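You operate a simulated robot arm through the tools that you are given. There is no shell and no other tool.

The job below is to be done with a simulated two-armed robot. You get a single attempt, and the scene is never put back.

Task
Run the fixing plate's two loose bolts and two loose nuts down hand-tight.

It is judged by the outcome, as a careful person would: the job done as asked, and still so three seconds after it is handed in. It fails if anything else is knocked over, pushed out of place, dropped, spilled or broken.

Robot
Two 7-joint arms with two-finger parallel grippers on one trunk that stands fixed in place. Base frame: the origin is at the foot of the trunk, x ahead of it, y to its left, z up; the work surface is at about z = 0.85. Lengths are in m, angles in degrees, forces in N, time in s.
The left shoulder is at [0.05, 0.177, 1.129], the right one opposite. With the tool pointing down near the work surface each hand reaches from about 0.22 to 0.7 m from the base axis, measured 20 degrees to its own side. Payload 3.43 kg a hand.
The tool frame of a hand sits at the grasp point between the pads (the TCP): z along the fingers, y along the line on which they close. The tips reach 0.034 m beyond it. The gripper opens to 0.128 m. The fingers are 0.024 m wide and 0.012 m thick; the gripper's body (0.048 by 0.13 m) begins 0.096 m behind the TCP.
Orientation is told as [roll, pitch, yaw] about the base's x, y, z axes, in that order, counted from this pose: with the fingers straight down and closing along the base's y, the tool's x points along the base's -x, its y along +y and its z along -z.

Tools
- The arms move only by the tool step_arm. It takes "left_plan", "right_plan" or both (then of equal length, played together; a hand with none holds still); each is text: rows parted by semicolons, each of 6 numbers parted by spaces: the shift along the base's x, y, z in units of 40 mm (1.0 is 40 mm), then the turn, a rotation vector about the base's x, y, z in units of 5 degrees (1.0 is 5 degrees). In form: x y z rx ry rz; .... A call has 1 to 20 rows; each row shifts and turns the commanded pose from where the row before left it. "left_gripper" and "right_gripper" are, for a hand that has rows, the finger opening in m, from 0 to 0.128, set as the call begins (left out, the last holds). A call with a number of a shift or a turn outside -1 to 1 is refused whole. Each row takes 0.2 s and may step no farther than 0.05 m and 8.6 degrees from the row before; otherwise, or with a gripper value out of range, the whole call is refused. A pose out of reach is approached as far as the arm can. The call stops where the force on the tool passes 90 N (or 10 N more than at its start, if that is more) or the arm is blocked; 0.2 s more then pass. The fingers move at their own pace (about 0.108 m/s each) and stop on an object; they squeeze with about 22 N. The grip force told is the motor's: it shows also when the fingers shut on nothing. Time passes only in rows, and 0.2 s behind the last, so rows that do not move let the fingers close. It gives the time, the measured TCP pose, the force on the tool (base axes), the opening and the grip force at its end, in the units of the frame above (readings bear some noise), with the torque about the TCP (base axes, N m) and any sound that the robot's microphone picked up.
- Cameras (640 x 400 px; columns grow to the right, rows downward): "scene" is now at [0.1496, -0.0477, 1.3105]; the picture's right is [-0.52, -0.86, 0.00], its down [-0.33, 0.20, -0.92] and it looks along [0.79, -0.48, -0.38] (base axes); focal length 286 px, centre (320, 200). "left" rides on the left gripper at [0.076, 0.011, -0.16] in its tool frame; the picture's right is [-0.15, 0.99, 0.00], its down [-0.88, -0.13, -0.46] and it looks along [-0.45, -0.07, 0.89] (tool axes); focal length 234 px, centre (320, 200). "right" rides on the right gripper at [0.076, -0.011, -0.16] in its tool frame; the picture's right is [0.15, 0.99, 0.00], its down [-0.88, 0.13, -0.46] and it looks along [-0.45, 0.07, 0.89] (tool axes); focal length 234 px, centre (320, 200). There is no depth. A picture from a camera that has moved, and an enlarged one, comes with that camera's place and axes in the base frame and with its lens.
- camera(camera): a new picture of that camera. No time passes.
- move_column(by): slides the trunk up (or, below 0, down) by that many m; the arms and the scene camera ride with it, the base frame stays. It gives what a move gives, with no picture.
- pan_tilt(pan, tilt): turns the head with the scene camera to pan (to the left, within 80 degrees either way) and tilt (down, from -29 to 69), counted from straight ahead of the robot. It gives what a move gives.
- close_up(camera, box): a new picture of the part [left, top, right, bottom] of that camera's present view, enlarged. No time passes.
- sign_off(): hands the job in; it is judged then, once.

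Places have to be worked out from the pictures, the camera data and where the tool is seen. Open the grippers and draw the arms clear of the work before you hand the job in, unless the task says otherwise.

The tools are called by a JSON object that holds its "op" and its "data". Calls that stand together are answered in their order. step_arm: Moves the arms, as the interface text tells. Its arguments: {"type":"object","properties":{"left_plan":{"type":"string"},"left_gripper":{"type":"number"},"right_plan":{"type":"string"},"right_gripper":{"type":"number"}},"required":[]} The other tools are called the same way: move_column (by) slides the trunk up or down; pan_tilt (pan, tilt) turns the head that bears the scene camera; camera (camera) takes a picture; close_up (camera, box) takes an enlarged picture of a part of a camera's view; sign_off () hands the job in.

At the start:

```text
time: 0.0
left_position: [0.373, -0.0048, 1.1899]
left_tool_rot: [0.0, -0.1, -0.1]
left_contact_force: [0.2, -0.1, 0.4]
left_wrist_torque: [-0.02, -0.02, 0.0]
left_gripper_width: 0.1281
left_gripper_force: 0.1
right_position: [0.304, -0.3826, 1.2169]
right_tool_rot: [0.0, 0.0, 0.1]
right_contact_force: [-0.4, -0.6, -0.8]
right_wrist_torque: [-0.01, 0.02, 0.01]
right_gripper_width: 0.128
right_gripper_force: 0.1
trunk travel left (down, up): [-0.3, 0.101]
head pan, tilt: [-31.1, 22.5]
```

scene: 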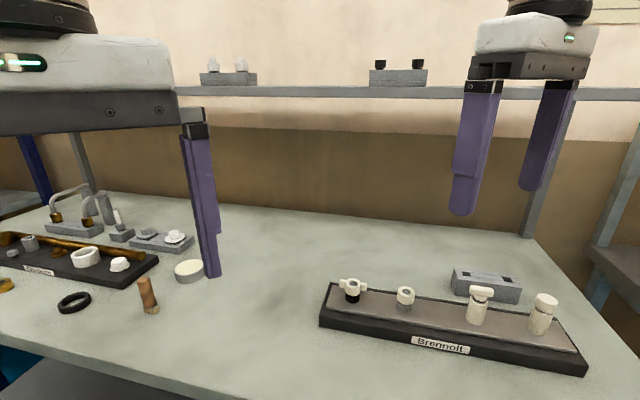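
right: 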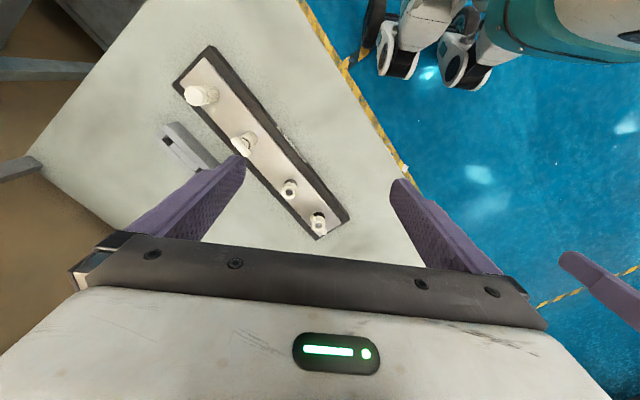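
left: 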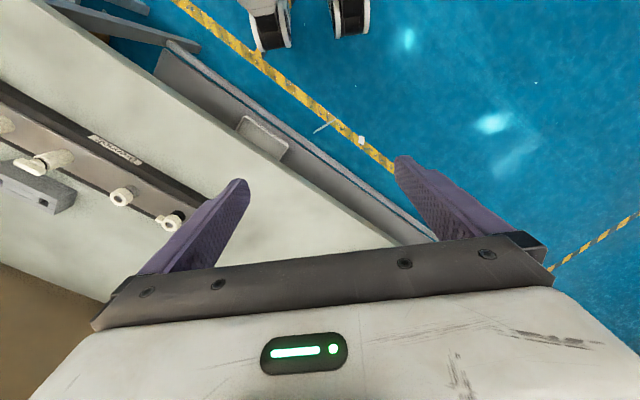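

The pictures show a plate labelled "Brennolt" with four fasteners (two small nuts at left, two taller bolts at right), and another dark board at the far left. I'll take enlarged views to see which is which.

{"op": "close_up", "data": {"camera": "scene", "box": [300, 250, 620, 390]}}

{"op": "close_up", "data": {"camera": "right", "box": [150, 30, 370, 250]}}

{"op": "close_up", "data": {"camera": "scene", "box": [0, 170, 240, 320]}}

{"op": "close_up", "data": {"camera": "scene", "box": [180, 40, 440, 100]}}

```text
2.00 times, centred on (460, 320) of scene
camera zoom: at [0.1496, -0.0477, 1.3105], right [-0.52, -0.86, 0.0], down [-0.33, 0.2, -0.92], along [0.79, -0.48, -0.38], focal length 573 px, centre (40, -40)
```

zoom: 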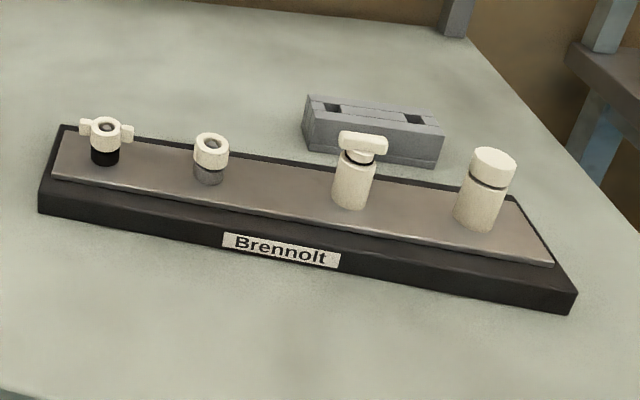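

```text
1.82 times, centred on (260, 140) of right
camera zoom: at [0.2296, -0.3932, 1.3768], right [-0.15, 0.99, 0.0], down [0.88, 0.13, 0.46], along [0.45, 0.07, -0.89], focal length 426 px, centre (429, 309)
```

zoom: 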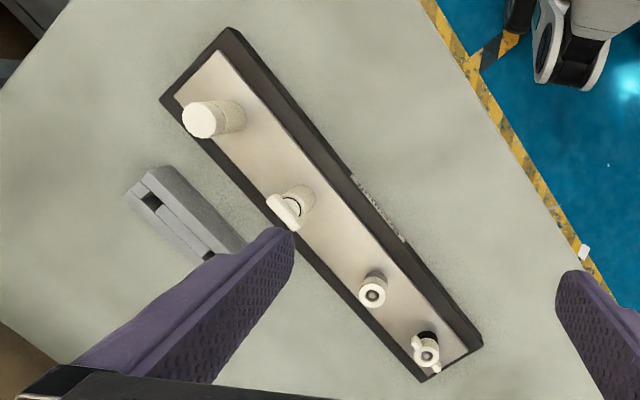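

```text
2.67 times, centred on (120, 245) of scene
camera zoom: at [0.1496, -0.0477, 1.3105], right [-0.52, -0.86, 0.0], down [-0.33, 0.2, -0.92], along [0.79, -0.48, -0.38], focal length 764 px, centre (853, 80)
```

zoom: 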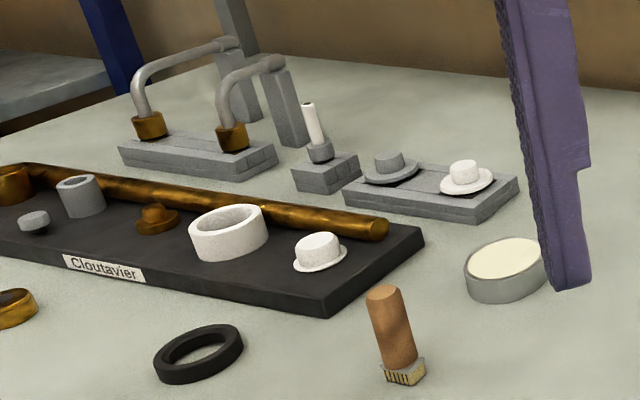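

```text
2.46 times, centred on (310, 70) of scene
camera zoom: at [0.1496, -0.0477, 1.3105], right [-0.52, -0.86, 0.0], down [-0.33, 0.2, -0.92], along [0.79, -0.48, -0.38], focal length 705 px, centre (345, 520)
```

zoom: 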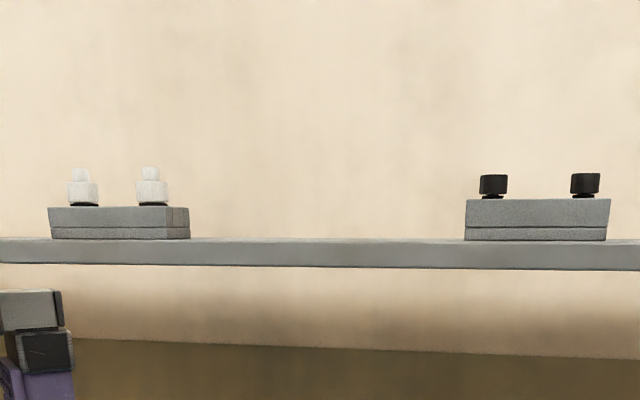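

The Brennolt plate carries, left to right, a wing nut (~[0.53,-0.36]), a round nut (~[0.45,-0.43]), a T-head bolt (~[0.36,-0.54]) and a round-head bolt (~[0.29,-0.62]). I bring the right hand nearer above the plate, still well high, to look closer with its camera.

{"op": "step_arm", "data": {"right_plan": "0.5 -0.3 -0.7 0 0 0; 0.5 -0.3 -0.7 0 0 0; 0.5 -0.3 -0.7 0 0 0; 0.5 -0.3 -0.7 0 0 0"}}

{"op": "pan_tilt", "data": {"pan": -45, "tilt": 35}}

{"op": "camera", "data": {"camera": "scene"}}

{"op": "camera", "data": {"camera": "right"}}

```text
time: 1.0
left_position: [0.3733, -0.0047, 1.1898]
left_tool_rot: [0.0, 0.1, 0.1]
left_contact_force: [0.4, 0.4, -0.5]
left_wrist_torque: [0.01, 0.02, -0.02]
left_gripper_width: 0.1279
left_gripper_force: 0.0
right_position: [0.3845, -0.4299, 1.1034]
right_tool_rot: [0.1, -0.1, 0.0]
right_contact_force: [-0.5, 0.2, -0.1]
right_wrist_torque: [-0.05, 0.01, 0.02]
right_gripper_width: 0.1281
right_gripper_force: 0.1
trunk travel left (down, up): [-0.3, 0.101]
head pan, tilt: [-31.1, 22.5]
```

```text
time: 1.8
left_position: [0.3729, -0.0043, 1.1898]
left_tool_rot: [-0.1, 0.1, 0.0]
left_contact_force: [-0.5, 0.0, 0.7]
left_wrist_torque: [-0.02, 0.02, -0.01]
left_gripper_width: 0.1281
left_gripper_force: 0.0
right_position: [0.3837, -0.4295, 1.1044]
right_tool_rot: [0.0, 0.0, 0.0]
right_contact_force: [-0.6, -0.4, 0.2]
right_wrist_torque: [0.04, 0.0, 0.0]
right_gripper_width: 0.1281
right_gripper_force: 0.1
trunk travel left (down, up): [-0.3, 0.101]
head pan, tilt: [-45.0, 35.0]
```

```text
taken
camera scene: at [0.1325, -0.062, 1.2906], right [-0.71, -0.71, 0.0], down [-0.41, 0.41, -0.82], along [0.58, -0.58, -0.57], focal length 286 px, centre (320, 200)
```

scene: 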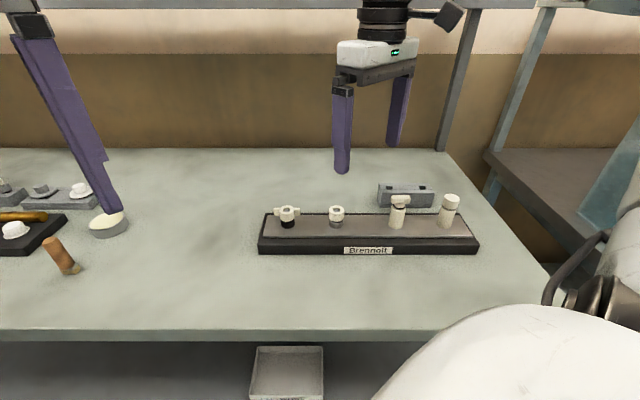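

```text
taken
camera right: at [0.3093, -0.4414, 1.2642], right [-0.15, 0.99, 0.0], down [0.88, 0.13, 0.46], along [0.45, 0.07, -0.89], focal length 234 px, centre (320, 200)
```

right: 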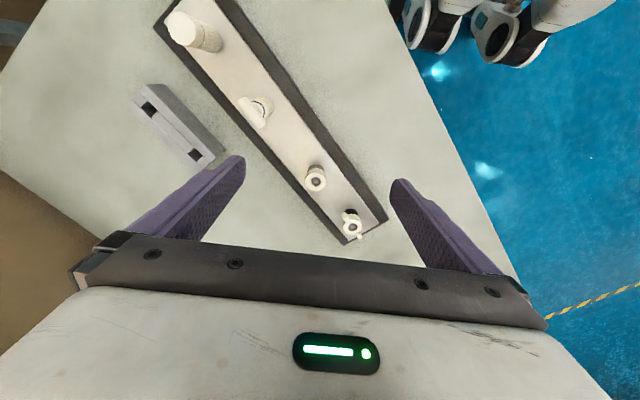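

The readings agree with the earlier estimates to about 2 cm. I'll enlarge both views to read the shapes, gaps and heights.

{"op": "close_up", "data": {"camera": "scene", "box": [250, 180, 370, 255]}}

{"op": "close_up", "data": {"camera": "scene", "box": [370, 180, 490, 255]}}

{"op": "close_up", "data": {"camera": "right", "box": [270, 130, 400, 250]}}

{"op": "close_up", "data": {"camera": "right", "box": [150, 0, 290, 130]}}

```text
5.33 times, centred on (310, 218) of scene
camera zoom: at [0.1325, -0.062, 1.2906], right [-0.71, -0.71, 0.0], down [-0.41, 0.41, -0.82], along [0.58, -0.58, -0.57], focal length 1527 px, centre (373, 107)
```

zoom: 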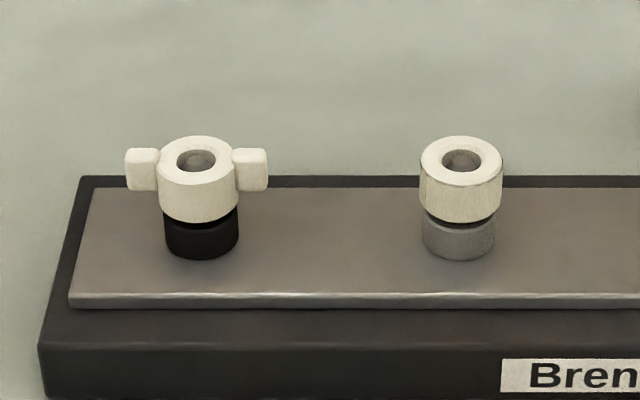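

```text
5.33 times, centred on (430, 218) of scene
camera zoom: at [0.1325, -0.062, 1.2906], right [-0.71, -0.71, 0.0], down [-0.41, 0.41, -0.82], along [0.58, -0.58, -0.57], focal length 1527 px, centre (-267, 107)
```

zoom: 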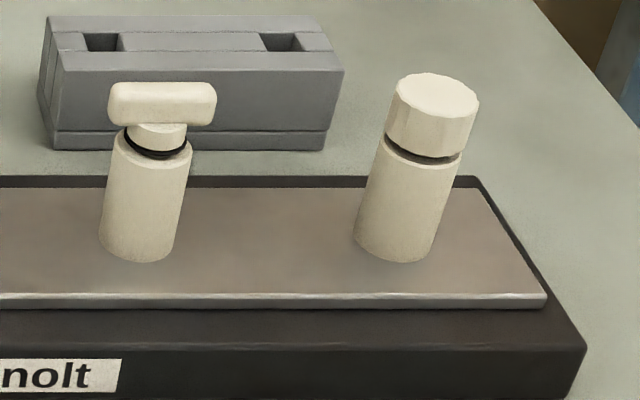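

```text
3.33 times, centred on (335, 190) of right
camera zoom: at [0.3093, -0.4414, 1.2642], right [-0.15, 0.99, 0.0], down [0.88, 0.13, 0.46], along [0.45, 0.07, -0.89], focal length 781 px, centre (270, 233)
```

zoom: 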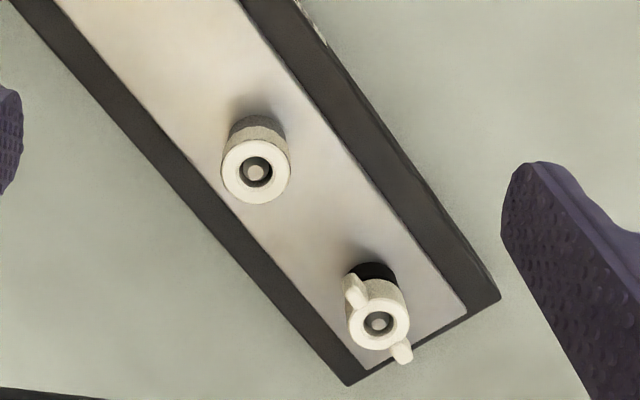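

```text
3.08 times, centred on (220, 65) of right
camera zoom: at [0.3093, -0.4414, 1.2642], right [-0.15, 0.99, 0.0], down [0.88, 0.13, 0.46], along [0.45, 0.07, -0.89], focal length 720 px, centre (628, 615)
```

zoom: 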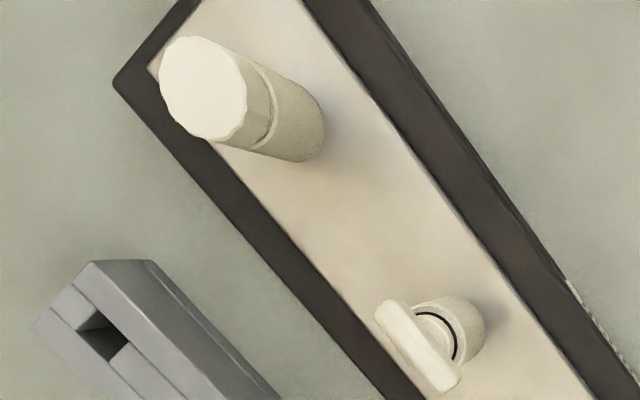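

I see: wing nut on a black collar, round nut on a grey collar, a T-head bolt and a faceted round bolt on tall sleeves, each with a gap under the head. I move the right hand above the round nut (about [0.45,-0.427]) at a safe height to refine its place.

{"op": "step_arm", "data": {"right_plan": "0.55 0.03 -0.35 0 0 0; 0.55 0.03 -0.35 0 0 0; 0.55 0.02 -0.4 0 0 0; 0 0 0 0 0 0", "right_gripper": 0.08}}

{"op": "camera", "data": {"camera": "right"}}

{"op": "close_up", "data": {"camera": "scene", "box": [250, 130, 490, 280]}}

```text
time: 2.8
left_position: [0.372, -0.0043, 1.1907]
left_tool_rot: [0.0, 0.0, -0.1]
left_contact_force: [-0.9, 0.3, 0.1]
left_wrist_torque: [-0.01, 0.0, 0.03]
left_gripper_width: 0.128
left_gripper_force: 0.0
right_position: [0.4516, -0.4275, 1.0598]
right_tool_rot: [0.1, -0.1, -0.1]
right_contact_force: [-0.3, -0.6, 0.0]
right_wrist_torque: [-0.01, -0.01, 0.03]
right_gripper_width: 0.08
right_gripper_force: 0.1
trunk travel left (down, up): [-0.3, 0.101]
head pan, tilt: [-45.0, 35.0]
```

```text
taken
camera right: at [0.3765, -0.4389, 1.2195], right [-0.15, 0.99, 0.0], down [0.88, 0.13, 0.46], along [0.45, 0.07, -0.89], focal length 234 px, centre (320, 200)
```

right: 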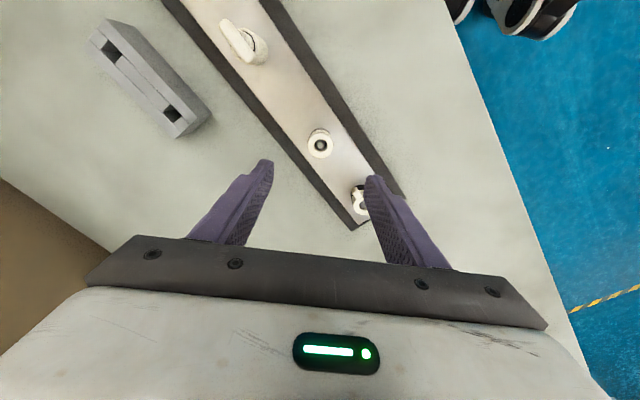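

```text
2.67 times, centred on (370, 205) of scene
camera zoom: at [0.1323, -0.0619, 1.2907], right [-0.71, -0.71, 0.0], down [-0.41, 0.41, -0.82], along [0.58, -0.58, -0.57], focal length 764 px, centre (187, 187)
```

zoom: 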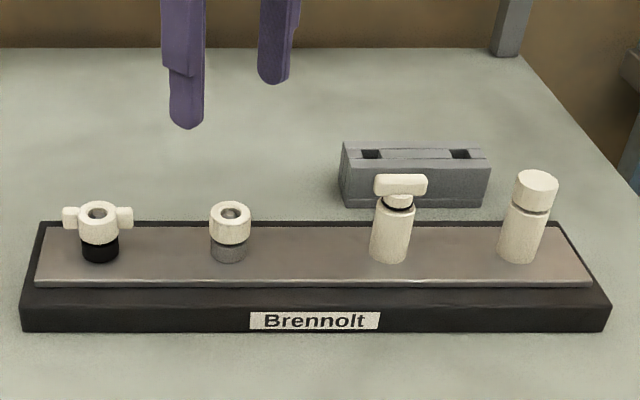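

The round nut's top sits at about [0.447,-0.427,0.93], right beneath the hand. Before descending, I test the wrist's yaw range in the air by turning +90° here.

{"op": "step_arm", "data": {"right_plan": "0 0 0 0 0 1; 0 0 0 0 0 1; 0 0 0 0 0 1; 0 0 0 0 0 1; 0 0 0 0 0 1; 0 0 0 0 0 1; 0 0 0 0 0 1; 0 0 0 0 0 1; 0 0 0 0 0 1; 0 0 0 0 0 1; 0 0 0 0 0 1; 0 0 0 0 0 1; 0 0 0 0 0 1; 0 0 0 0 0 1; 0 0 0 0 0 1; 0 0 0 0 0 1; 0 0 0 0 0 1; 0 0 0 0 0 1"}}

{"op": "camera", "data": {"camera": "right"}}

{"op": "camera", "data": {"camera": "scene"}}

```text
time: 6.6
left_position: [0.3723, -0.0044, 1.1895]
left_tool_rot: [0.0, 0.0, 0.0]
left_contact_force: [-0.9, -0.2, -0.2]
left_wrist_torque: [0.01, -0.01, 0.02]
left_gripper_width: 0.1282
left_gripper_force: 0.0
right_position: [0.4514, -0.4281, 1.0607]
right_tool_rot: [0.0, -0.1, 90.1]
right_contact_force: [-0.1, 0.5, -0.2]
right_wrist_torque: [0.02, 0.01, -0.03]
right_gripper_width: 0.0802
right_gripper_force: 0.1
trunk travel left (down, up): [-0.3, 0.101]
head pan, tilt: [-45.0, 35.0]
```

```text
taken
camera right: at [0.4629, -0.5028, 1.2208], right [-0.99, -0.15, 0.0], down [-0.13, 0.88, 0.46], along [-0.07, 0.45, -0.89], focal length 234 px, centre (320, 200)
```

right: 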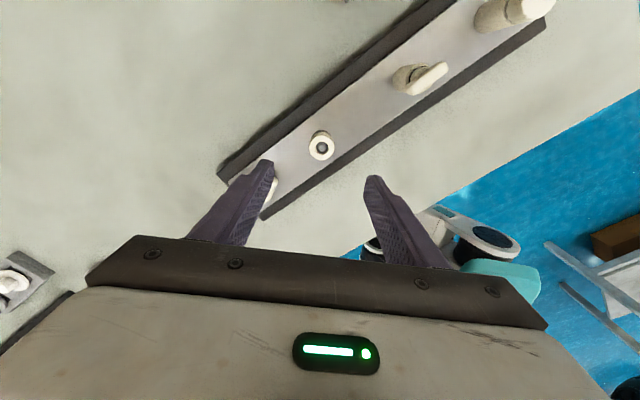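

```text
taken
camera scene: at [0.1325, -0.062, 1.2906], right [-0.71, -0.71, 0.0], down [-0.41, 0.41, -0.82], along [0.58, -0.58, -0.57], focal length 286 px, centre (320, 200)
```

scene: 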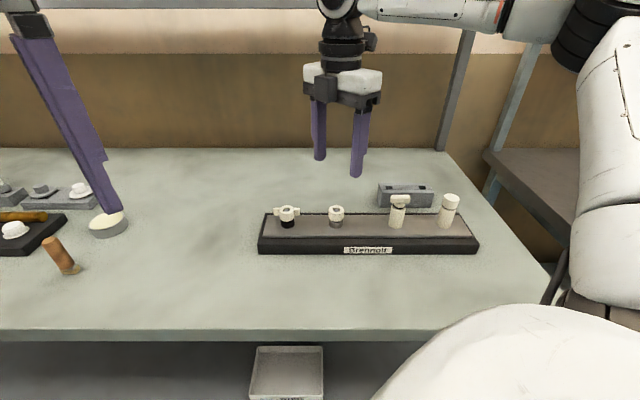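

Yaw +90 tracks cleanly and both views put the round nut at about [0.450,-0.428] with its top near z 0.925. I test a bit further, to +150°, to know how much turn I can get per grip.

{"op": "step_arm", "data": {"right_plan": "0 0 0 0 0 1; 0 0 0 0 0 1; 0 0 0 0 0 1; 0 0 0 0 0 1; 0 0 0 0 0 1; 0 0 0 0 0 1; 0 0 0 0 0 1; 0 0 0 0 0 1; 0 0 0 0 0 1; 0 0 0 0 0 1; 0 0 0 0 0 1; 0 0 0 0 0 1"}}

{"op": "close_up", "data": {"camera": "right", "box": [220, 80, 420, 205]}}

```text
time: 9.2
left_position: [0.3724, -0.0053, 1.1901]
left_tool_rot: [0.1, 0.0, 0.0]
left_contact_force: [-0.3, 0.2, 0.5]
left_wrist_torque: [0.0, -0.03, -0.01]
left_gripper_width: 0.1281
left_gripper_force: 0.0
right_position: [0.4516, -0.4277, 1.0616]
right_tool_rot: [-0.1, 0.0, 150.2]
right_contact_force: [-0.3, -0.5, -0.1]
right_wrist_torque: [0.01, 0.02, -0.02]
right_gripper_width: 0.08
right_gripper_force: 0.0
trunk travel left (down, up): [-0.3, 0.101]
head pan, tilt: [-45.0, 35.0]
```

```text
3.20 times, centred on (320, 142) of right
camera zoom: at [0.5233, -0.4549, 1.221], right [-0.37, -0.93, 0.0], down [-0.83, 0.33, 0.46], along [-0.42, 0.17, -0.89], focal length 749 px, centre (320, 384)
```

zoom: 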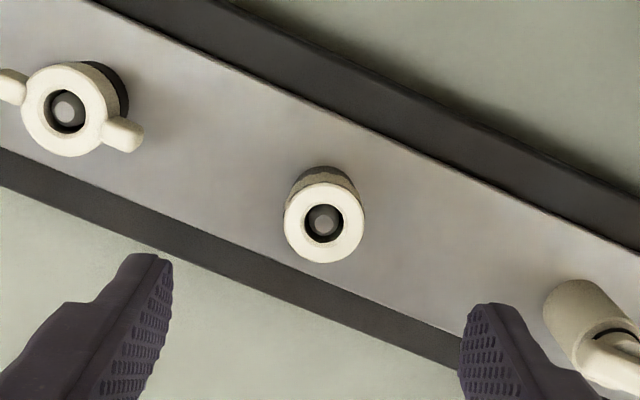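

Yaw +150° also tracks. The nut is within 2 mm of the tool axis; I lower to z≈0.985 (tips ~2 cm above the nut) with fingers opened to 0.06 and check the centring.

{"op": "step_arm", "data": {"right_plan": "-0.02 0 -0.6 0 0 0; -0.02 0 -0.65 0 0 0; 0 -0.02 -0.65 0 0 0; 0 0 0 0 0 0", "right_gripper": 0.06}}

{"op": "camera", "data": {"camera": "right"}}

{"op": "close_up", "data": {"camera": "scene", "box": [260, 140, 420, 240]}}

```text
time: 10.2
left_position: [0.3717, -0.0042, 1.1892]
left_tool_rot: [0.0, 0.0, 0.0]
left_contact_force: [0.5, 0.3, -0.1]
left_wrist_torque: [-0.06, 0.0, 0.02]
left_gripper_width: 0.128
left_gripper_force: 0.0
right_position: [0.4491, -0.4269, 0.985]
right_tool_rot: [0.0, 0.0, 150.0]
right_contact_force: [1.1, 0.0, 0.5]
right_wrist_torque: [-0.01, 0.03, 0.0]
right_gripper_width: 0.0598
right_gripper_force: 0.0
trunk travel left (down, up): [-0.3, 0.101]
head pan, tilt: [-45.0, 35.0]
```

```text
taken
camera right: at [0.521, -0.4548, 1.1448], right [-0.37, -0.93, 0.0], down [-0.83, 0.33, 0.46], along [-0.42, 0.17, -0.89], focal length 234 px, centre (320, 200)
```

right: 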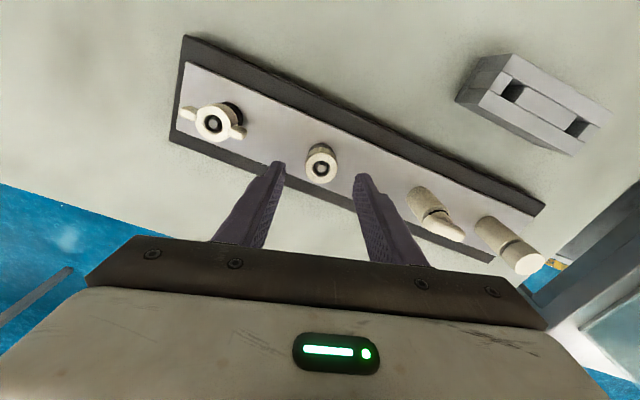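

```text
4.00 times, centred on (340, 190) of scene
camera zoom: at [0.1324, -0.0619, 1.2906], right [-0.71, -0.71, 0.0], down [-0.41, 0.41, -0.82], along [0.58, -0.58, -0.57], focal length 1145 px, centre (240, 240)
```

zoom: 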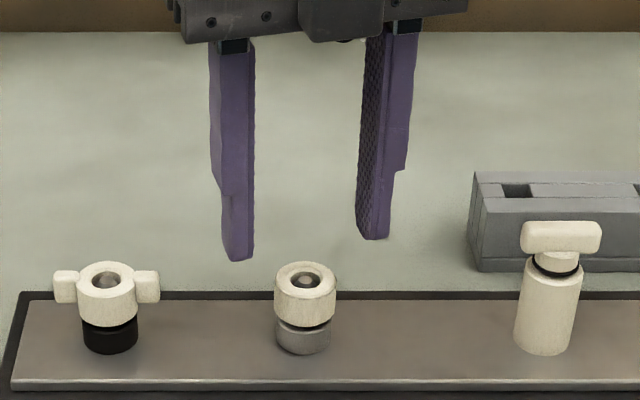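

The nut is centred between the fingers to about 2 mm. I go down to TCP z≈0.937 (tips about 0.903, above the plate at ~0.888) and then close on it.

{"op": "step_arm", "data": {"right_plan": "0.03 -0.02 -0.6 0 0 0; 0 0 -0.6 0 0 0; 0 0 0 0 0 0", "right_gripper": 0.06}}

{"op": "close_up", "data": {"camera": "scene", "box": [260, 140, 420, 240]}}

{"op": "close_up", "data": {"camera": "right", "box": [220, 120, 420, 245]}}

```text
time: 11.0
left_position: [0.3739, -0.004, 1.1897]
left_tool_rot: [-0.1, 0.0, 0.1]
left_contact_force: [-0.9, 0.1, -1.1]
left_wrist_torque: [-0.01, 0.04, -0.04]
left_gripper_width: 0.1282
left_gripper_force: 0.0
right_position: [0.4503, -0.4274, 0.9363]
right_tool_rot: [0.0, -0.1, 150.0]
right_contact_force: [-0.2, 1.0, 0.8]
right_wrist_torque: [0.0, 0.01, 0.0]
right_gripper_width: 0.0601
right_gripper_force: 0.1
trunk travel left (down, up): [-0.3, 0.101]
head pan, tilt: [-45.0, 35.0]
```

```text
4.00 times, centred on (340, 190) of scene
camera zoom: at [0.1324, -0.062, 1.2906], right [-0.71, -0.71, 0.0], down [-0.41, 0.41, -0.82], along [0.58, -0.58, -0.57], focal length 1145 px, centre (240, 240)
```

zoom: 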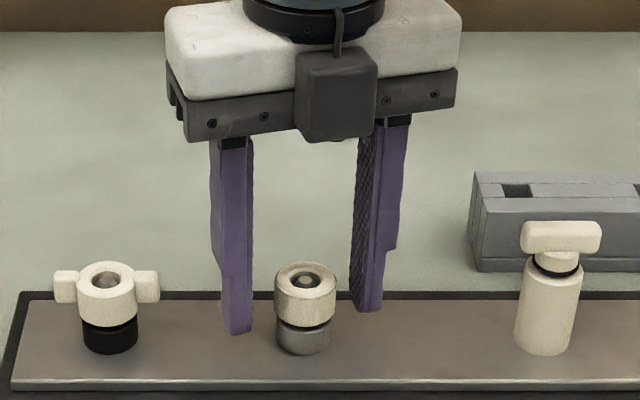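

```text
3.20 times, centred on (320, 182) of right
camera zoom: at [0.5219, -0.4551, 1.0961], right [-0.37, -0.93, 0.0], down [-0.83, 0.33, 0.46], along [-0.42, 0.17, -0.89], focal length 749 px, centre (320, 256)
```

zoom: 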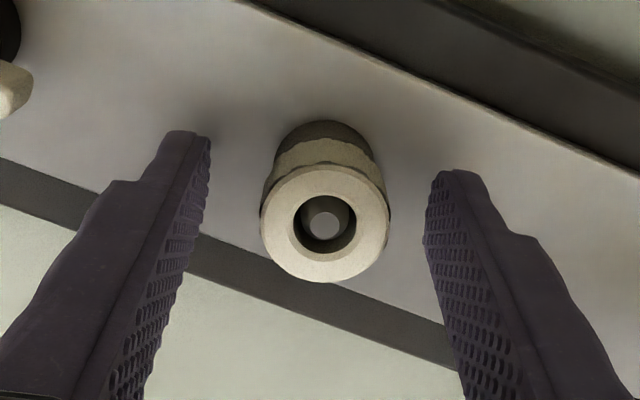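

Fingers straddle the nut evenly. I close on it with still rows.

{"op": "step_arm", "data": {"right_plan": "0 0 0 0 0 0; 0 0 0 0 0 0; 0 0 0 0 0 0", "right_gripper": 0.0}}

{"op": "close_up", "data": {"camera": "right", "box": [220, 120, 420, 245]}}

{"op": "close_up", "data": {"camera": "scene", "box": [280, 180, 400, 255]}}

```text
time: 11.8
left_position: [0.3724, -0.0046, 1.1895]
left_tool_rot: [0.2, 0.0, 0.0]
left_contact_force: [-0.8, 0.4, -0.8]
left_wrist_torque: [-0.02, -0.01, 0.0]
left_gripper_width: 0.128
left_gripper_force: 0.1
right_position: [0.4502, -0.4286, 0.936]
right_tool_rot: [0.0, 0.0, 149.9]
right_contact_force: [-3.7, -7.1, 1.9]
right_wrist_torque: [-0.16, 0.07, 0.01]
right_gripper_width: 0.0301
right_gripper_force: 22.3
trunk travel left (down, up): [-0.3, 0.101]
head pan, tilt: [-45.0, 35.0]
```

```text
3.20 times, centred on (320, 182) of right
camera zoom: at [0.5215, -0.4561, 1.0959], right [-0.37, -0.93, 0.0], down [-0.83, 0.33, 0.46], along [-0.42, 0.17, -0.89], focal length 749 px, centre (320, 256)
```

zoom: 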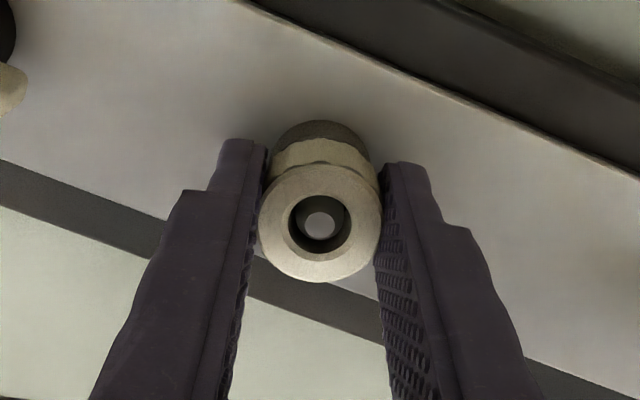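

```text
5.33 times, centred on (340, 218) of scene
camera zoom: at [0.132, -0.0626, 1.2906], right [-0.71, -0.71, 0.0], down [-0.41, 0.41, -0.82], along [0.58, -0.58, -0.57], focal length 1527 px, centre (213, 107)
```

zoom: 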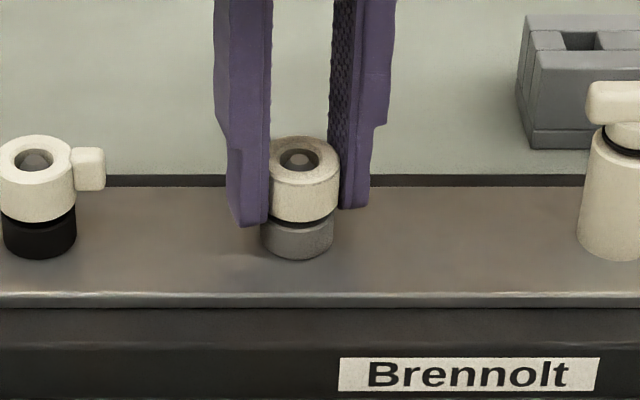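

The grip is firm (0.030 m, 22 N) with an 8 N side force meaning the axis is ~1 mm farther toward [-0.5,-0.87]. I trim that and turn clockwise 30° as a first try, watching torque.

{"op": "step_arm", "data": {"right_plan": "-0.015 -0.025 0 0 0 0; 0 0 0 0 0 -1; 0 0 0 0 0 -1; 0 0 0 0 0 -1; 0 0 0 0 0 -1; 0 0 0 0 0 -1; 0 0 0 0 0 -1"}}

{"op": "close_up", "data": {"camera": "right", "box": [220, 120, 420, 245]}}

{"op": "close_up", "data": {"camera": "scene", "box": [280, 180, 400, 255]}}

```text
time: 13.4
left_position: [0.3732, -0.0035, 1.1898]
left_tool_rot: [0.0, 0.1, 0.0]
left_contact_force: [0.4, -0.1, -0.2]
left_wrist_torque: [0.0, -0.04, -0.03]
left_gripper_width: 0.1279
left_gripper_force: 0.1
right_position: [0.4487, -0.43, 0.9374]
right_tool_rot: [0.1, -0.2, 119.8]
right_contact_force: [-6.5, 11.3, -13.7]
right_wrist_torque: [0.25, 0.07, 0.02]
right_gripper_width: 0.0303
right_gripper_force: 21.9
trunk travel left (down, up): [-0.3, 0.101]
head pan, tilt: [-45.0, 35.0]
```

```text
3.20 times, centred on (320, 182) of right
camera zoom: at [0.498, -0.4891, 1.0957], right [-0.78, -0.62, 0.0], down [-0.55, 0.7, 0.46], along [-0.29, 0.36, -0.89], focal length 749 px, centre (320, 256)
```

zoom: 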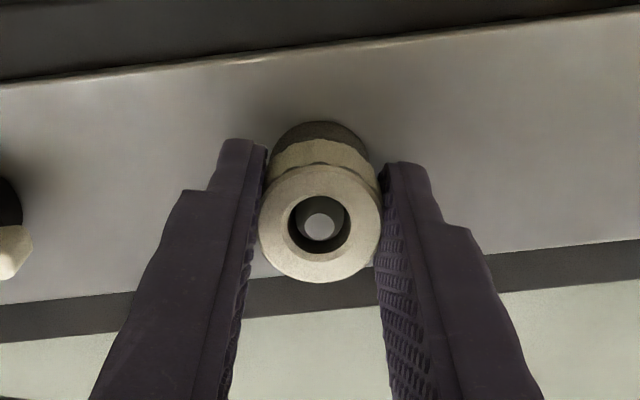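

```text
5.33 times, centred on (340, 218) of scene
camera zoom: at [0.1327, -0.0619, 1.2905], right [-0.71, -0.71, 0.0], down [-0.41, 0.41, -0.82], along [0.58, -0.58, -0.57], focal length 1527 px, centre (213, 107)
```

zoom: 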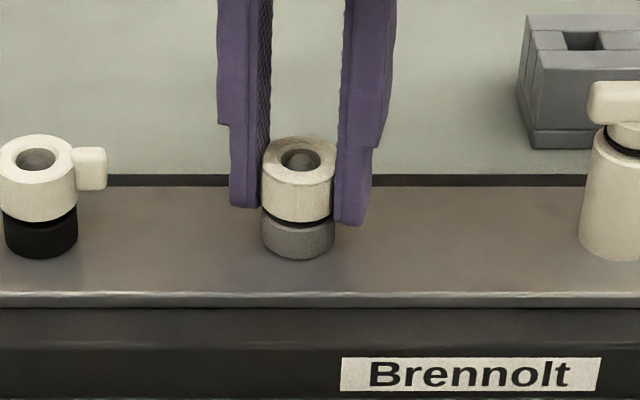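

Turning meets almost no torque (0.02 N m), with the force now showing ~13 N sideways and -13.7 N in z, i.e. the nut seems to be drawing the tool down (right-hand thread) and I'm slightly off-axis. I trim toward the force and see how the readings respond.

{"op": "step_arm", "data": {"right_plan": "-0.02 0.03 -0.025 0 0 0; 0 0 0 0 0 0; 0 0 0 0 0 0"}}

```text
time: 14.2
left_position: [0.3728, -0.0051, 1.1893]
left_tool_rot: [0.0, -0.1, 0.0]
left_contact_force: [0.2, -0.1, -0.2]
left_wrist_torque: [-0.03, 0.03, -0.01]
left_gripper_width: 0.128
left_gripper_force: 0.1
right_position: [0.4502, -0.4301, 0.9358]
right_tool_rot: [0.1, 0.0, 119.9]
right_contact_force: [-4.7, 4.1, -7.8]
right_wrist_torque: [0.2, 0.18, 0.01]
right_gripper_width: 0.0302
right_gripper_force: 21.8
trunk travel left (down, up): [-0.3, 0.101]
head pan, tilt: [-45.0, 35.0]
```

Both forces eased as I followed them (about 6 N per mm), confirming the nut descends with clockwise turning. I trim the rest and turn another 30°.

{"op": "step_arm", "data": {"right_plan": "-0.02 0.017 -0.03 0 0 0; 0 0 0 0 0 0; 0 0 0 0 0 -1; 0 0 0 0 0 -1; 0 0 0 0 0 -1; 0 0 0 0 0 -1; 0 0 0 0 0 -1; 0 0 0 0 0 -1"}}

{"op": "close_up", "data": {"camera": "right", "box": [220, 120, 420, 245]}}

{"op": "close_up", "data": {"camera": "scene", "box": [280, 180, 400, 255]}}

```text
time: 16.0
left_position: [0.3708, -0.0045, 1.1896]
left_tool_rot: [-0.1, 0.0, 0.0]
left_contact_force: [0.2, -0.4, -1.2]
left_wrist_torque: [0.0, -0.02, -0.03]
left_gripper_width: 0.128
left_gripper_force: 0.1
right_position: [0.4481, -0.4296, 0.9363]
right_tool_rot: [-0.1, 0.1, 89.9]
right_contact_force: [3.6, -12.6, 11.8]
right_wrist_torque: [-0.33, -0.05, -0.03]
right_gripper_width: 0.0304
right_gripper_force: 21.6
trunk travel left (down, up): [-0.3, 0.101]
head pan, tilt: [-45.0, 35.0]
```

```text
3.20 times, centred on (320, 182) of right
camera zoom: at [0.4597, -0.5044, 1.0957], right [-0.99, -0.14, 0.0], down [-0.13, 0.88, 0.45], along [-0.06, 0.45, -0.89], focal length 749 px, centre (320, 256)
```

zoom: 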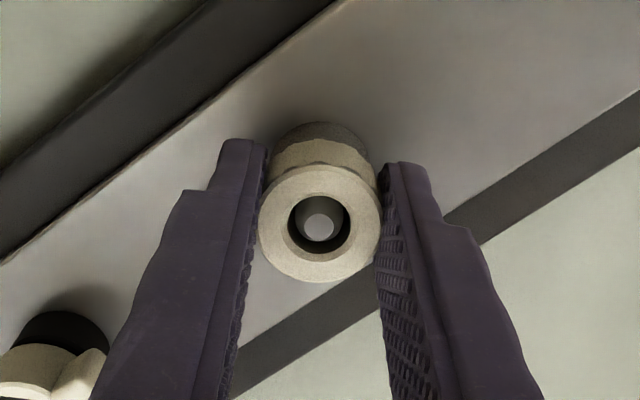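

```text
5.33 times, centred on (340, 218) of scene
camera zoom: at [0.1318, -0.0623, 1.2907], right [-0.71, -0.71, 0.0], down [-0.41, 0.41, -0.82], along [0.58, -0.58, -0.57], focal length 1527 px, centre (213, 107)
```

zoom: 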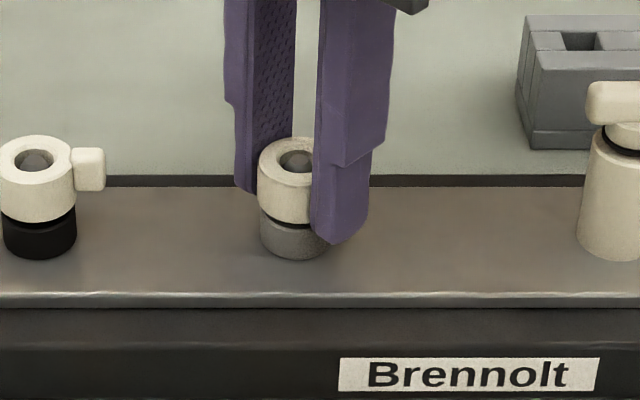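

Forces flipped sign instead of growing, so I need to know whether the nut really turns with the hand and comes down. I take tight close-ups of the nut and its gap.

{"op": "close_up", "data": {"camera": "scene", "box": [312, 200, 360, 230]}}

{"op": "close_up", "data": {"camera": "right", "box": [288, 152, 352, 212]}}

{"op": "close_up", "data": {"camera": "left", "box": [0, 60, 200, 260]}}

```text
13.33 times, centred on (336, 215) of scene
camera zoom: at [0.1318, -0.0623, 1.2907], right [-0.71, -0.71, 0.0], down [-0.41, 0.41, -0.82], along [0.58, -0.58, -0.57], focal length 3818 px, centre (107, 0)
```

zoom: 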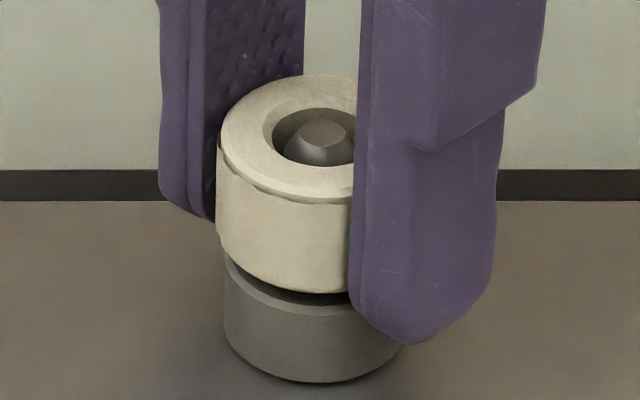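

```text
6.67 times, centred on (320, 182) of right
camera zoom: at [0.4597, -0.5044, 1.0957], right [-0.99, -0.14, 0.0], down [-0.13, 0.88, 0.45], along [-0.06, 0.45, -0.89], focal length 1561 px, centre (320, 320)
```

zoom: 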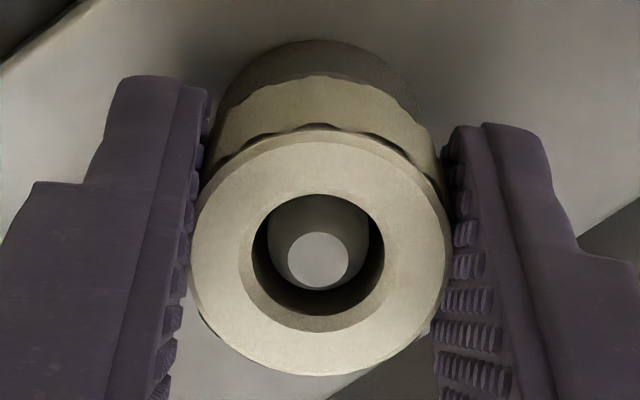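

```text
2.00 times, centred on (100, 160) of left
camera zoom: at [0.2983, 0.0062, 1.3516], right [0.15, 0.99, 0.0], down [0.88, -0.13, 0.46], along [0.45, -0.07, -0.89], focal length 468 px, centre (760, 280)
```

zoom: 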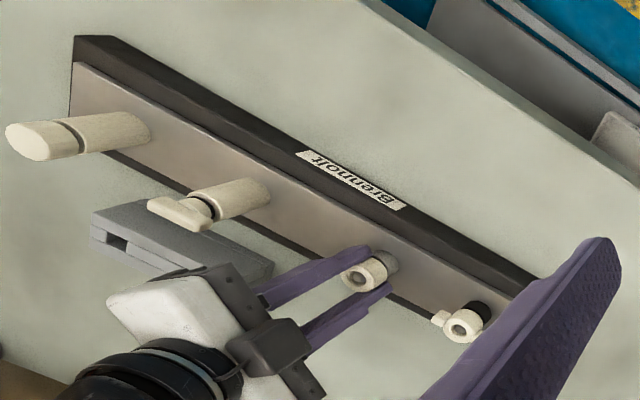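

The nut sits upright with a clear gap over the collar. I hold still briefly to see whether the reported force is steady.

{"op": "step_arm", "data": {"right_plan": "0 0 0 0 0 0; 0 0 0 0 0 0; 0 0 0 0 0 0"}}

```text
time: 16.8
left_position: [0.3718, -0.0063, 1.1891]
left_tool_rot: [0.0, 0.0, 0.1]
left_contact_force: [-0.3, -0.1, -0.5]
left_wrist_torque: [0.01, 0.03, -0.02]
left_gripper_width: 0.128
left_gripper_force: 0.1
right_position: [0.4496, -0.4289, 0.9359]
right_tool_rot: [-0.1, 0.1, 90.0]
right_contact_force: [5.3, -13.0, 13.6]
right_wrist_torque: [-0.31, -0.12, -0.06]
right_gripper_width: 0.03
right_gripper_force: 21.6
trunk travel left (down, up): [-0.3, 0.101]
head pan, tilt: [-45.0, 35.0]
```

The force is steady, so it is real strain in the grip. I trim toward it and read again before turning.

{"op": "step_arm", "data": {"right_plan": "0.015 -0.03 0.03 0 0 0; 0 0 0 0 0 0"}}

```text
time: 17.4
left_position: [0.3722, -0.0046, 1.1896]
left_tool_rot: [0.0, -0.1, 0.0]
left_contact_force: [-0.1, 0.5, -0.3]
left_wrist_torque: [-0.02, -0.01, -0.03]
left_gripper_width: 0.1281
left_gripper_force: 0.1
right_position: [0.4484, -0.4282, 0.9345]
right_tool_rot: [0.0, 0.0, 90.0]
right_contact_force: [6.1, -5.6, 7.3]
right_wrist_torque: [-0.24, -0.17, -0.02]
right_gripper_width: 0.0303
right_gripper_force: 21.8
trunk travel left (down, up): [-0.3, 0.101]
head pan, tilt: [-45.0, 35.0]
```

The readings respond at about 6 N/mm. I trim the remainder, then turn 15° and read again.

{"op": "step_arm", "data": {"right_plan": "0.025 -0.022 0.03 0 0 0; 0 0 0 0 0 0"}}

{"op": "step_arm", "data": {"right_plan": "0 0 0 0 0 -1; 0 0 0 0 0 -1; 0 0 0 0 0 -1; 0 0 0 0 0 0"}}

```text
time: 18.0
left_position: [0.3733, -0.005, 1.1893]
left_tool_rot: [0.0, 0.0, 0.0]
left_contact_force: [1.0, 0.2, 0.2]
left_wrist_torque: [-0.01, 0.01, 0.01]
left_gripper_width: 0.1279
left_gripper_force: 0.0
right_position: [0.4491, -0.4286, 0.9358]
right_tool_rot: [0.2, -0.2, 90.0]
right_contact_force: [1.0, 5.0, -5.7]
right_wrist_torque: [-0.07, -0.16, -0.04]
right_gripper_width: 0.03
right_gripper_force: 21.6
trunk travel left (down, up): [-0.3, 0.101]
head pan, tilt: [-45.0, 35.0]
```

```text
time: 19.0
left_position: [0.372, -0.0042, 1.1903]
left_tool_rot: [0.0, 0.0, 0.0]
left_contact_force: [0.0, 0.1, 0.5]
left_wrist_torque: [0.03, 0.01, 0.02]
left_gripper_width: 0.1279
left_gripper_force: 0.0
right_position: [0.4482, -0.4296, 0.9376]
right_tool_rot: [0.5, -0.1, 75.0]
right_contact_force: [-10.1, 13.5, -15.8]
right_wrist_torque: [0.19, 0.03, 0.0]
right_gripper_width: 0.0302
right_gripper_force: 22.0
trunk travel left (down, up): [-0.3, 0.101]
head pan, tilt: [-45.0, 35.0]
```

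The strain always lies along one direction (≈[-0.45,0.85,-1]) whatever the yaw, so it's an arm-stiffness effect of mm-size errors rather than thread travel; torque stays ~0. I trim slightly and continue turning 45°.

{"op": "step_arm", "data": {"right_plan": "-0.01 0.018 -0.022 0 0 0; 0 0 0 0 0 -1; 0 0 0 0 0 -1; 0 0 0 0 0 -1; 0 0 0 0 0 -1; 0 0 0 0 0 -1; 0 0 0 0 0 -1; 0 0 0 0 0 -1; 0 0 0 0 0 -1; 0 0 0 0 0 -1; 0 0 0 0 0 0"}}

{"op": "close_up", "data": {"camera": "scene", "box": [312, 200, 360, 230]}}

{"op": "close_up", "data": {"camera": "right", "box": [288, 152, 352, 212]}}

```text
time: 21.4
left_position: [0.3717, -0.0045, 1.1899]
left_tool_rot: [0.1, -0.1, -0.1]
left_contact_force: [0.5, -0.5, -0.4]
left_wrist_torque: [0.01, -0.02, -0.02]
left_gripper_width: 0.128
left_gripper_force: 0.1
right_position: [0.4465, -0.4293, 0.9361]
right_tool_rot: [0.1, 0.2, 29.9]
right_contact_force: [-18.2, 5.6, -9.1]
right_wrist_torque: [0.07, 0.25, 0.08]
right_gripper_width: 0.0303
right_gripper_force: 21.9
trunk travel left (down, up): [-0.3, 0.101]
head pan, tilt: [-45.0, 35.0]
```

```text
13.33 times, centred on (336, 215) of scene
camera zoom: at [0.1313, -0.062, 1.2907], right [-0.71, -0.71, 0.0], down [-0.4, 0.41, -0.82], along [0.58, -0.58, -0.57], focal length 3818 px, centre (107, 0)
```

zoom: 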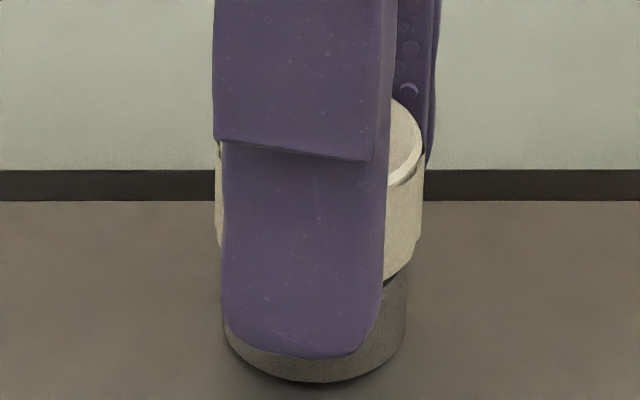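

```text
6.67 times, centred on (320, 182) of right
camera zoom: at [0.3882, -0.476, 1.0965], right [-0.62, 0.78, 0.0], down [0.7, 0.55, 0.45], along [0.35, 0.28, -0.89], focal length 1561 px, centre (320, 320)
```

zoom: 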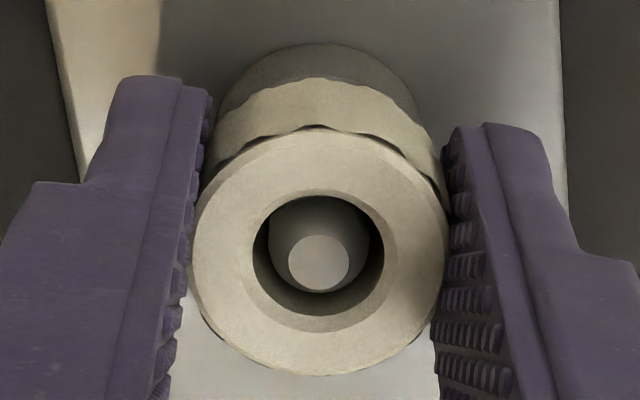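

The stud top has risen ~1 mm relative to the nut's rim and the nut's facets stay fixed in the hand's view, so it turns with me and runs down clockwise. The -18 N in x says the axis is ~2 mm toward -x; I trim that and turn another 60°.

{"op": "step_arm", "data": {"right_plan": "-0.04 0.005 -0.012 0 0 0; 0 0 0 0 0 -1; 0 0 0 0 0 -1; 0 0 0 0 0 -1; 0 0 0 0 0 -1; 0 0 0 0 0 -1; 0 0 0 0 0 -1; 0 0 0 0 0 -1; 0 0 0 0 0 -1; 0 0 0 0 0 -1; 0 0 0 0 0 -1; 0 0 0 0 0 -1; 0 0 0 0 0 -1; 0 0 0 0 0 0"}}

{"op": "close_up", "data": {"camera": "scene", "box": [312, 200, 360, 230]}}

{"op": "close_up", "data": {"camera": "right", "box": [288, 152, 352, 212]}}

```text
time: 24.4
left_position: [0.373, -0.0048, 1.1909]
left_tool_rot: [-0.2, 0.0, 0.0]
left_contact_force: [0.0, 0.0, 0.2]
left_wrist_torque: [0.02, 0.01, 0.0]
left_gripper_width: 0.128
left_gripper_force: 0.0
right_position: [0.4472, -0.4268, 0.9358]
right_tool_rot: [0.0, 0.1, -30.2]
right_contact_force: [-5.9, 16.9, -7.4]
right_wrist_torque: [0.22, 0.13, 0.05]
right_gripper_width: 0.0301
right_gripper_force: 22.2
trunk travel left (down, up): [-0.3, 0.101]
head pan, tilt: [-45.0, 35.0]
```

```text
13.33 times, centred on (336, 215) of scene
camera zoom: at [0.1323, -0.0609, 1.2907], right [-0.71, -0.71, 0.0], down [-0.41, 0.4, -0.82], along [0.58, -0.58, -0.57], focal length 3818 px, centre (107, 0)
```

zoom: 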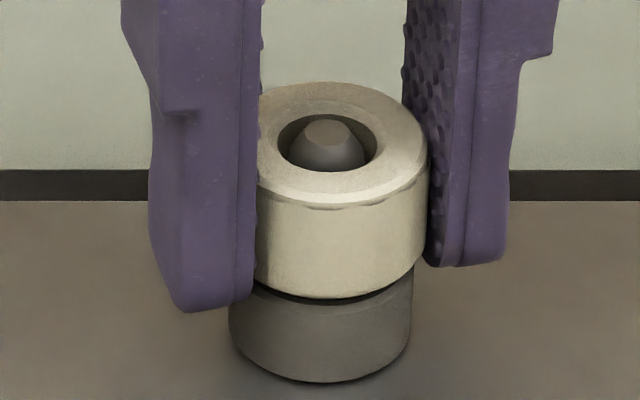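

```text
6.67 times, centred on (320, 182) of right
camera zoom: at [0.3769, -0.399, 1.0959], right [0.37, 0.93, 0.0], down [0.83, -0.33, 0.45], along [0.42, -0.17, -0.89], focal length 1561 px, centre (320, 320)
```

zoom: 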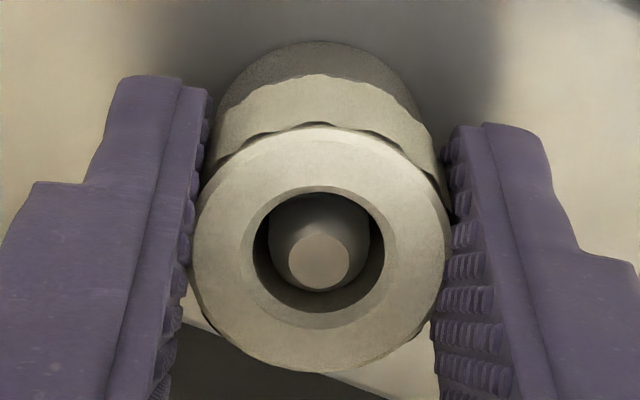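

Compared with yaw 90, the nut's lower edge has moved down ~1 mm for 120° of turn (pitch ≈3 mm), with ~2 mm gap left. I trim toward the force (y) and turn another 60° to yaw -90.

{"op": "step_arm", "data": {"right_plan": "-0.012 0.035 -0.015 0 0 0; 0 0 -0.002 0 0 -1; 0 0 -0.002 0 0 -1; 0 0 -0.002 0 0 -1; 0 0 -0.002 0 0 -1; 0 0 -0.002 0 0 -1; 0 0 -0.002 0 0 -1; 0 0 -0.002 0 0 -1; 0 0 -0.002 0 0 -1; 0 0 -0.002 0 0 -1; 0 0 -0.002 0 0 -1; 0 0 -0.002 0 0 -1; 0 0 -0.002 0 0 -1; 0 0 0 0 0 0"}}

{"op": "close_up", "data": {"camera": "scene", "box": [312, 200, 360, 230]}}

{"op": "camera", "data": {"camera": "scene"}}

```text
time: 27.4
left_position: [0.3734, -0.0039, 1.1909]
left_tool_rot: [-0.2, 0.1, 0.0]
left_contact_force: [-0.6, 0.5, -0.5]
left_wrist_torque: [-0.01, 0.03, -0.01]
left_gripper_width: 0.1281
left_gripper_force: 0.0
right_position: [0.45, -0.4268, 0.9353]
right_tool_rot: [0.3, -0.2, -90.1]
right_contact_force: [12.7, 1.1, 10.5]
right_wrist_torque: [-0.1, -0.29, 0.03]
right_gripper_width: 0.0299
right_gripper_force: 21.6
trunk travel left (down, up): [-0.3, 0.101]
head pan, tilt: [-45.0, 35.0]
```

```text
13.33 times, centred on (336, 215) of scene
camera zoom: at [0.133, -0.0611, 1.2906], right [-0.71, -0.71, 0.0], down [-0.41, 0.4, -0.82], along [0.58, -0.58, -0.57], focal length 3818 px, centre (107, 0)
```

zoom: 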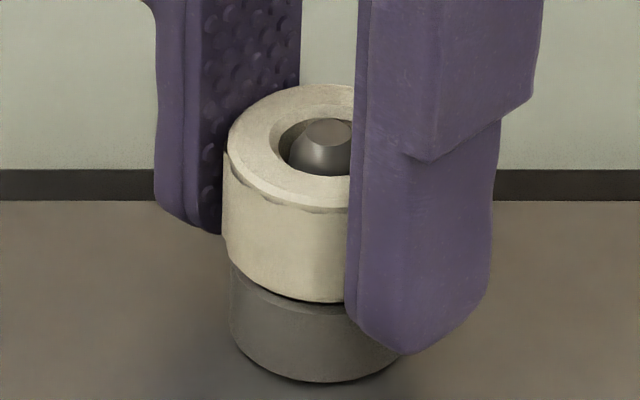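

```text
taken
camera scene: at [0.133, -0.0611, 1.2906], right [-0.71, -0.71, 0.0], down [-0.41, 0.4, -0.82], along [0.58, -0.58, -0.57], focal length 286 px, centre (320, 200)
```

scene: 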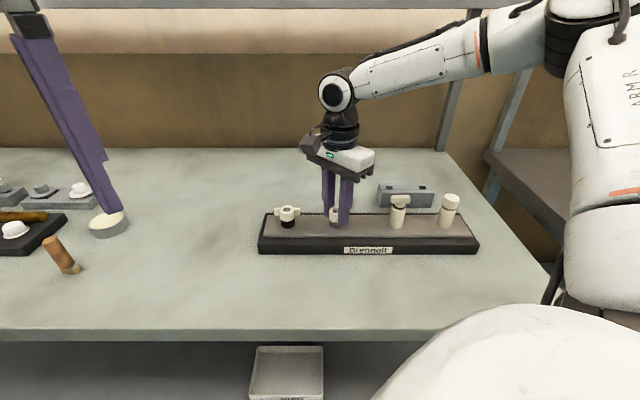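

Still easy turning (0.03 N m), and the nut continues down with ~1.3 mm gap left. I trim and continue to yaw -150 if the wrist lets me.

{"op": "step_arm", "data": {"right_plan": "0.025 0 0.01 0 0 0; 0 0 0 0 0 -1; 0 0 0 0 0 -1; 0 0 0 0 0 -1; 0 0 0 0 0 -1; 0 0 0 0 0 -1; 0 0 0 0 0 -1; 0 0 0 0 0 -1; 0 0 0 0 0 -1; 0 0 0 0 0 0"}}

{"op": "close_up", "data": {"camera": "scene", "box": [312, 200, 360, 230]}}

```text
time: 29.6
left_position: [0.3744, -0.0047, 1.1888]
left_tool_rot: [-0.1, 0.2, 0.1]
left_contact_force: [0.3, -0.3, 0.2]
left_wrist_torque: [0.0, 0.02, 0.0]
left_gripper_width: 0.1278
left_gripper_force: 0.1
right_position: [0.449, -0.4273, 0.935]
right_tool_rot: [0.1, -0.1, -130.0]
right_contact_force: [12.4, 3.9, 4.7]
right_wrist_torque: [0.05, -0.24, 0.12]
right_gripper_width: 0.0304
right_gripper_force: 22.3
trunk travel left (down, up): [-0.3, 0.101]
head pan, tilt: [-45.0, 35.0]
```

```text
13.33 times, centred on (336, 215) of scene
camera zoom: at [0.1334, -0.0614, 1.2905], right [-0.71, -0.71, 0.0], down [-0.41, 0.41, -0.82], along [0.58, -0.58, -0.57], focal length 3818 px, centre (107, 0)
```

zoom: 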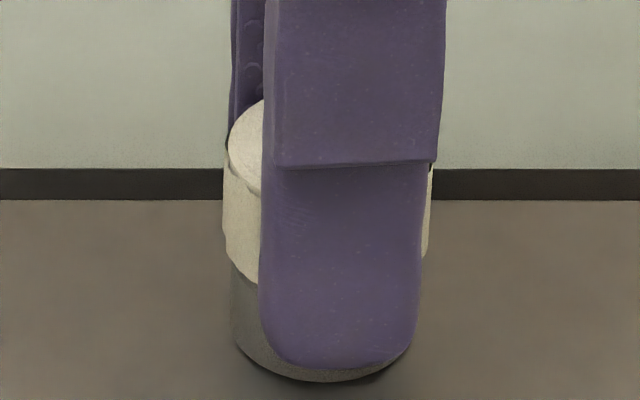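

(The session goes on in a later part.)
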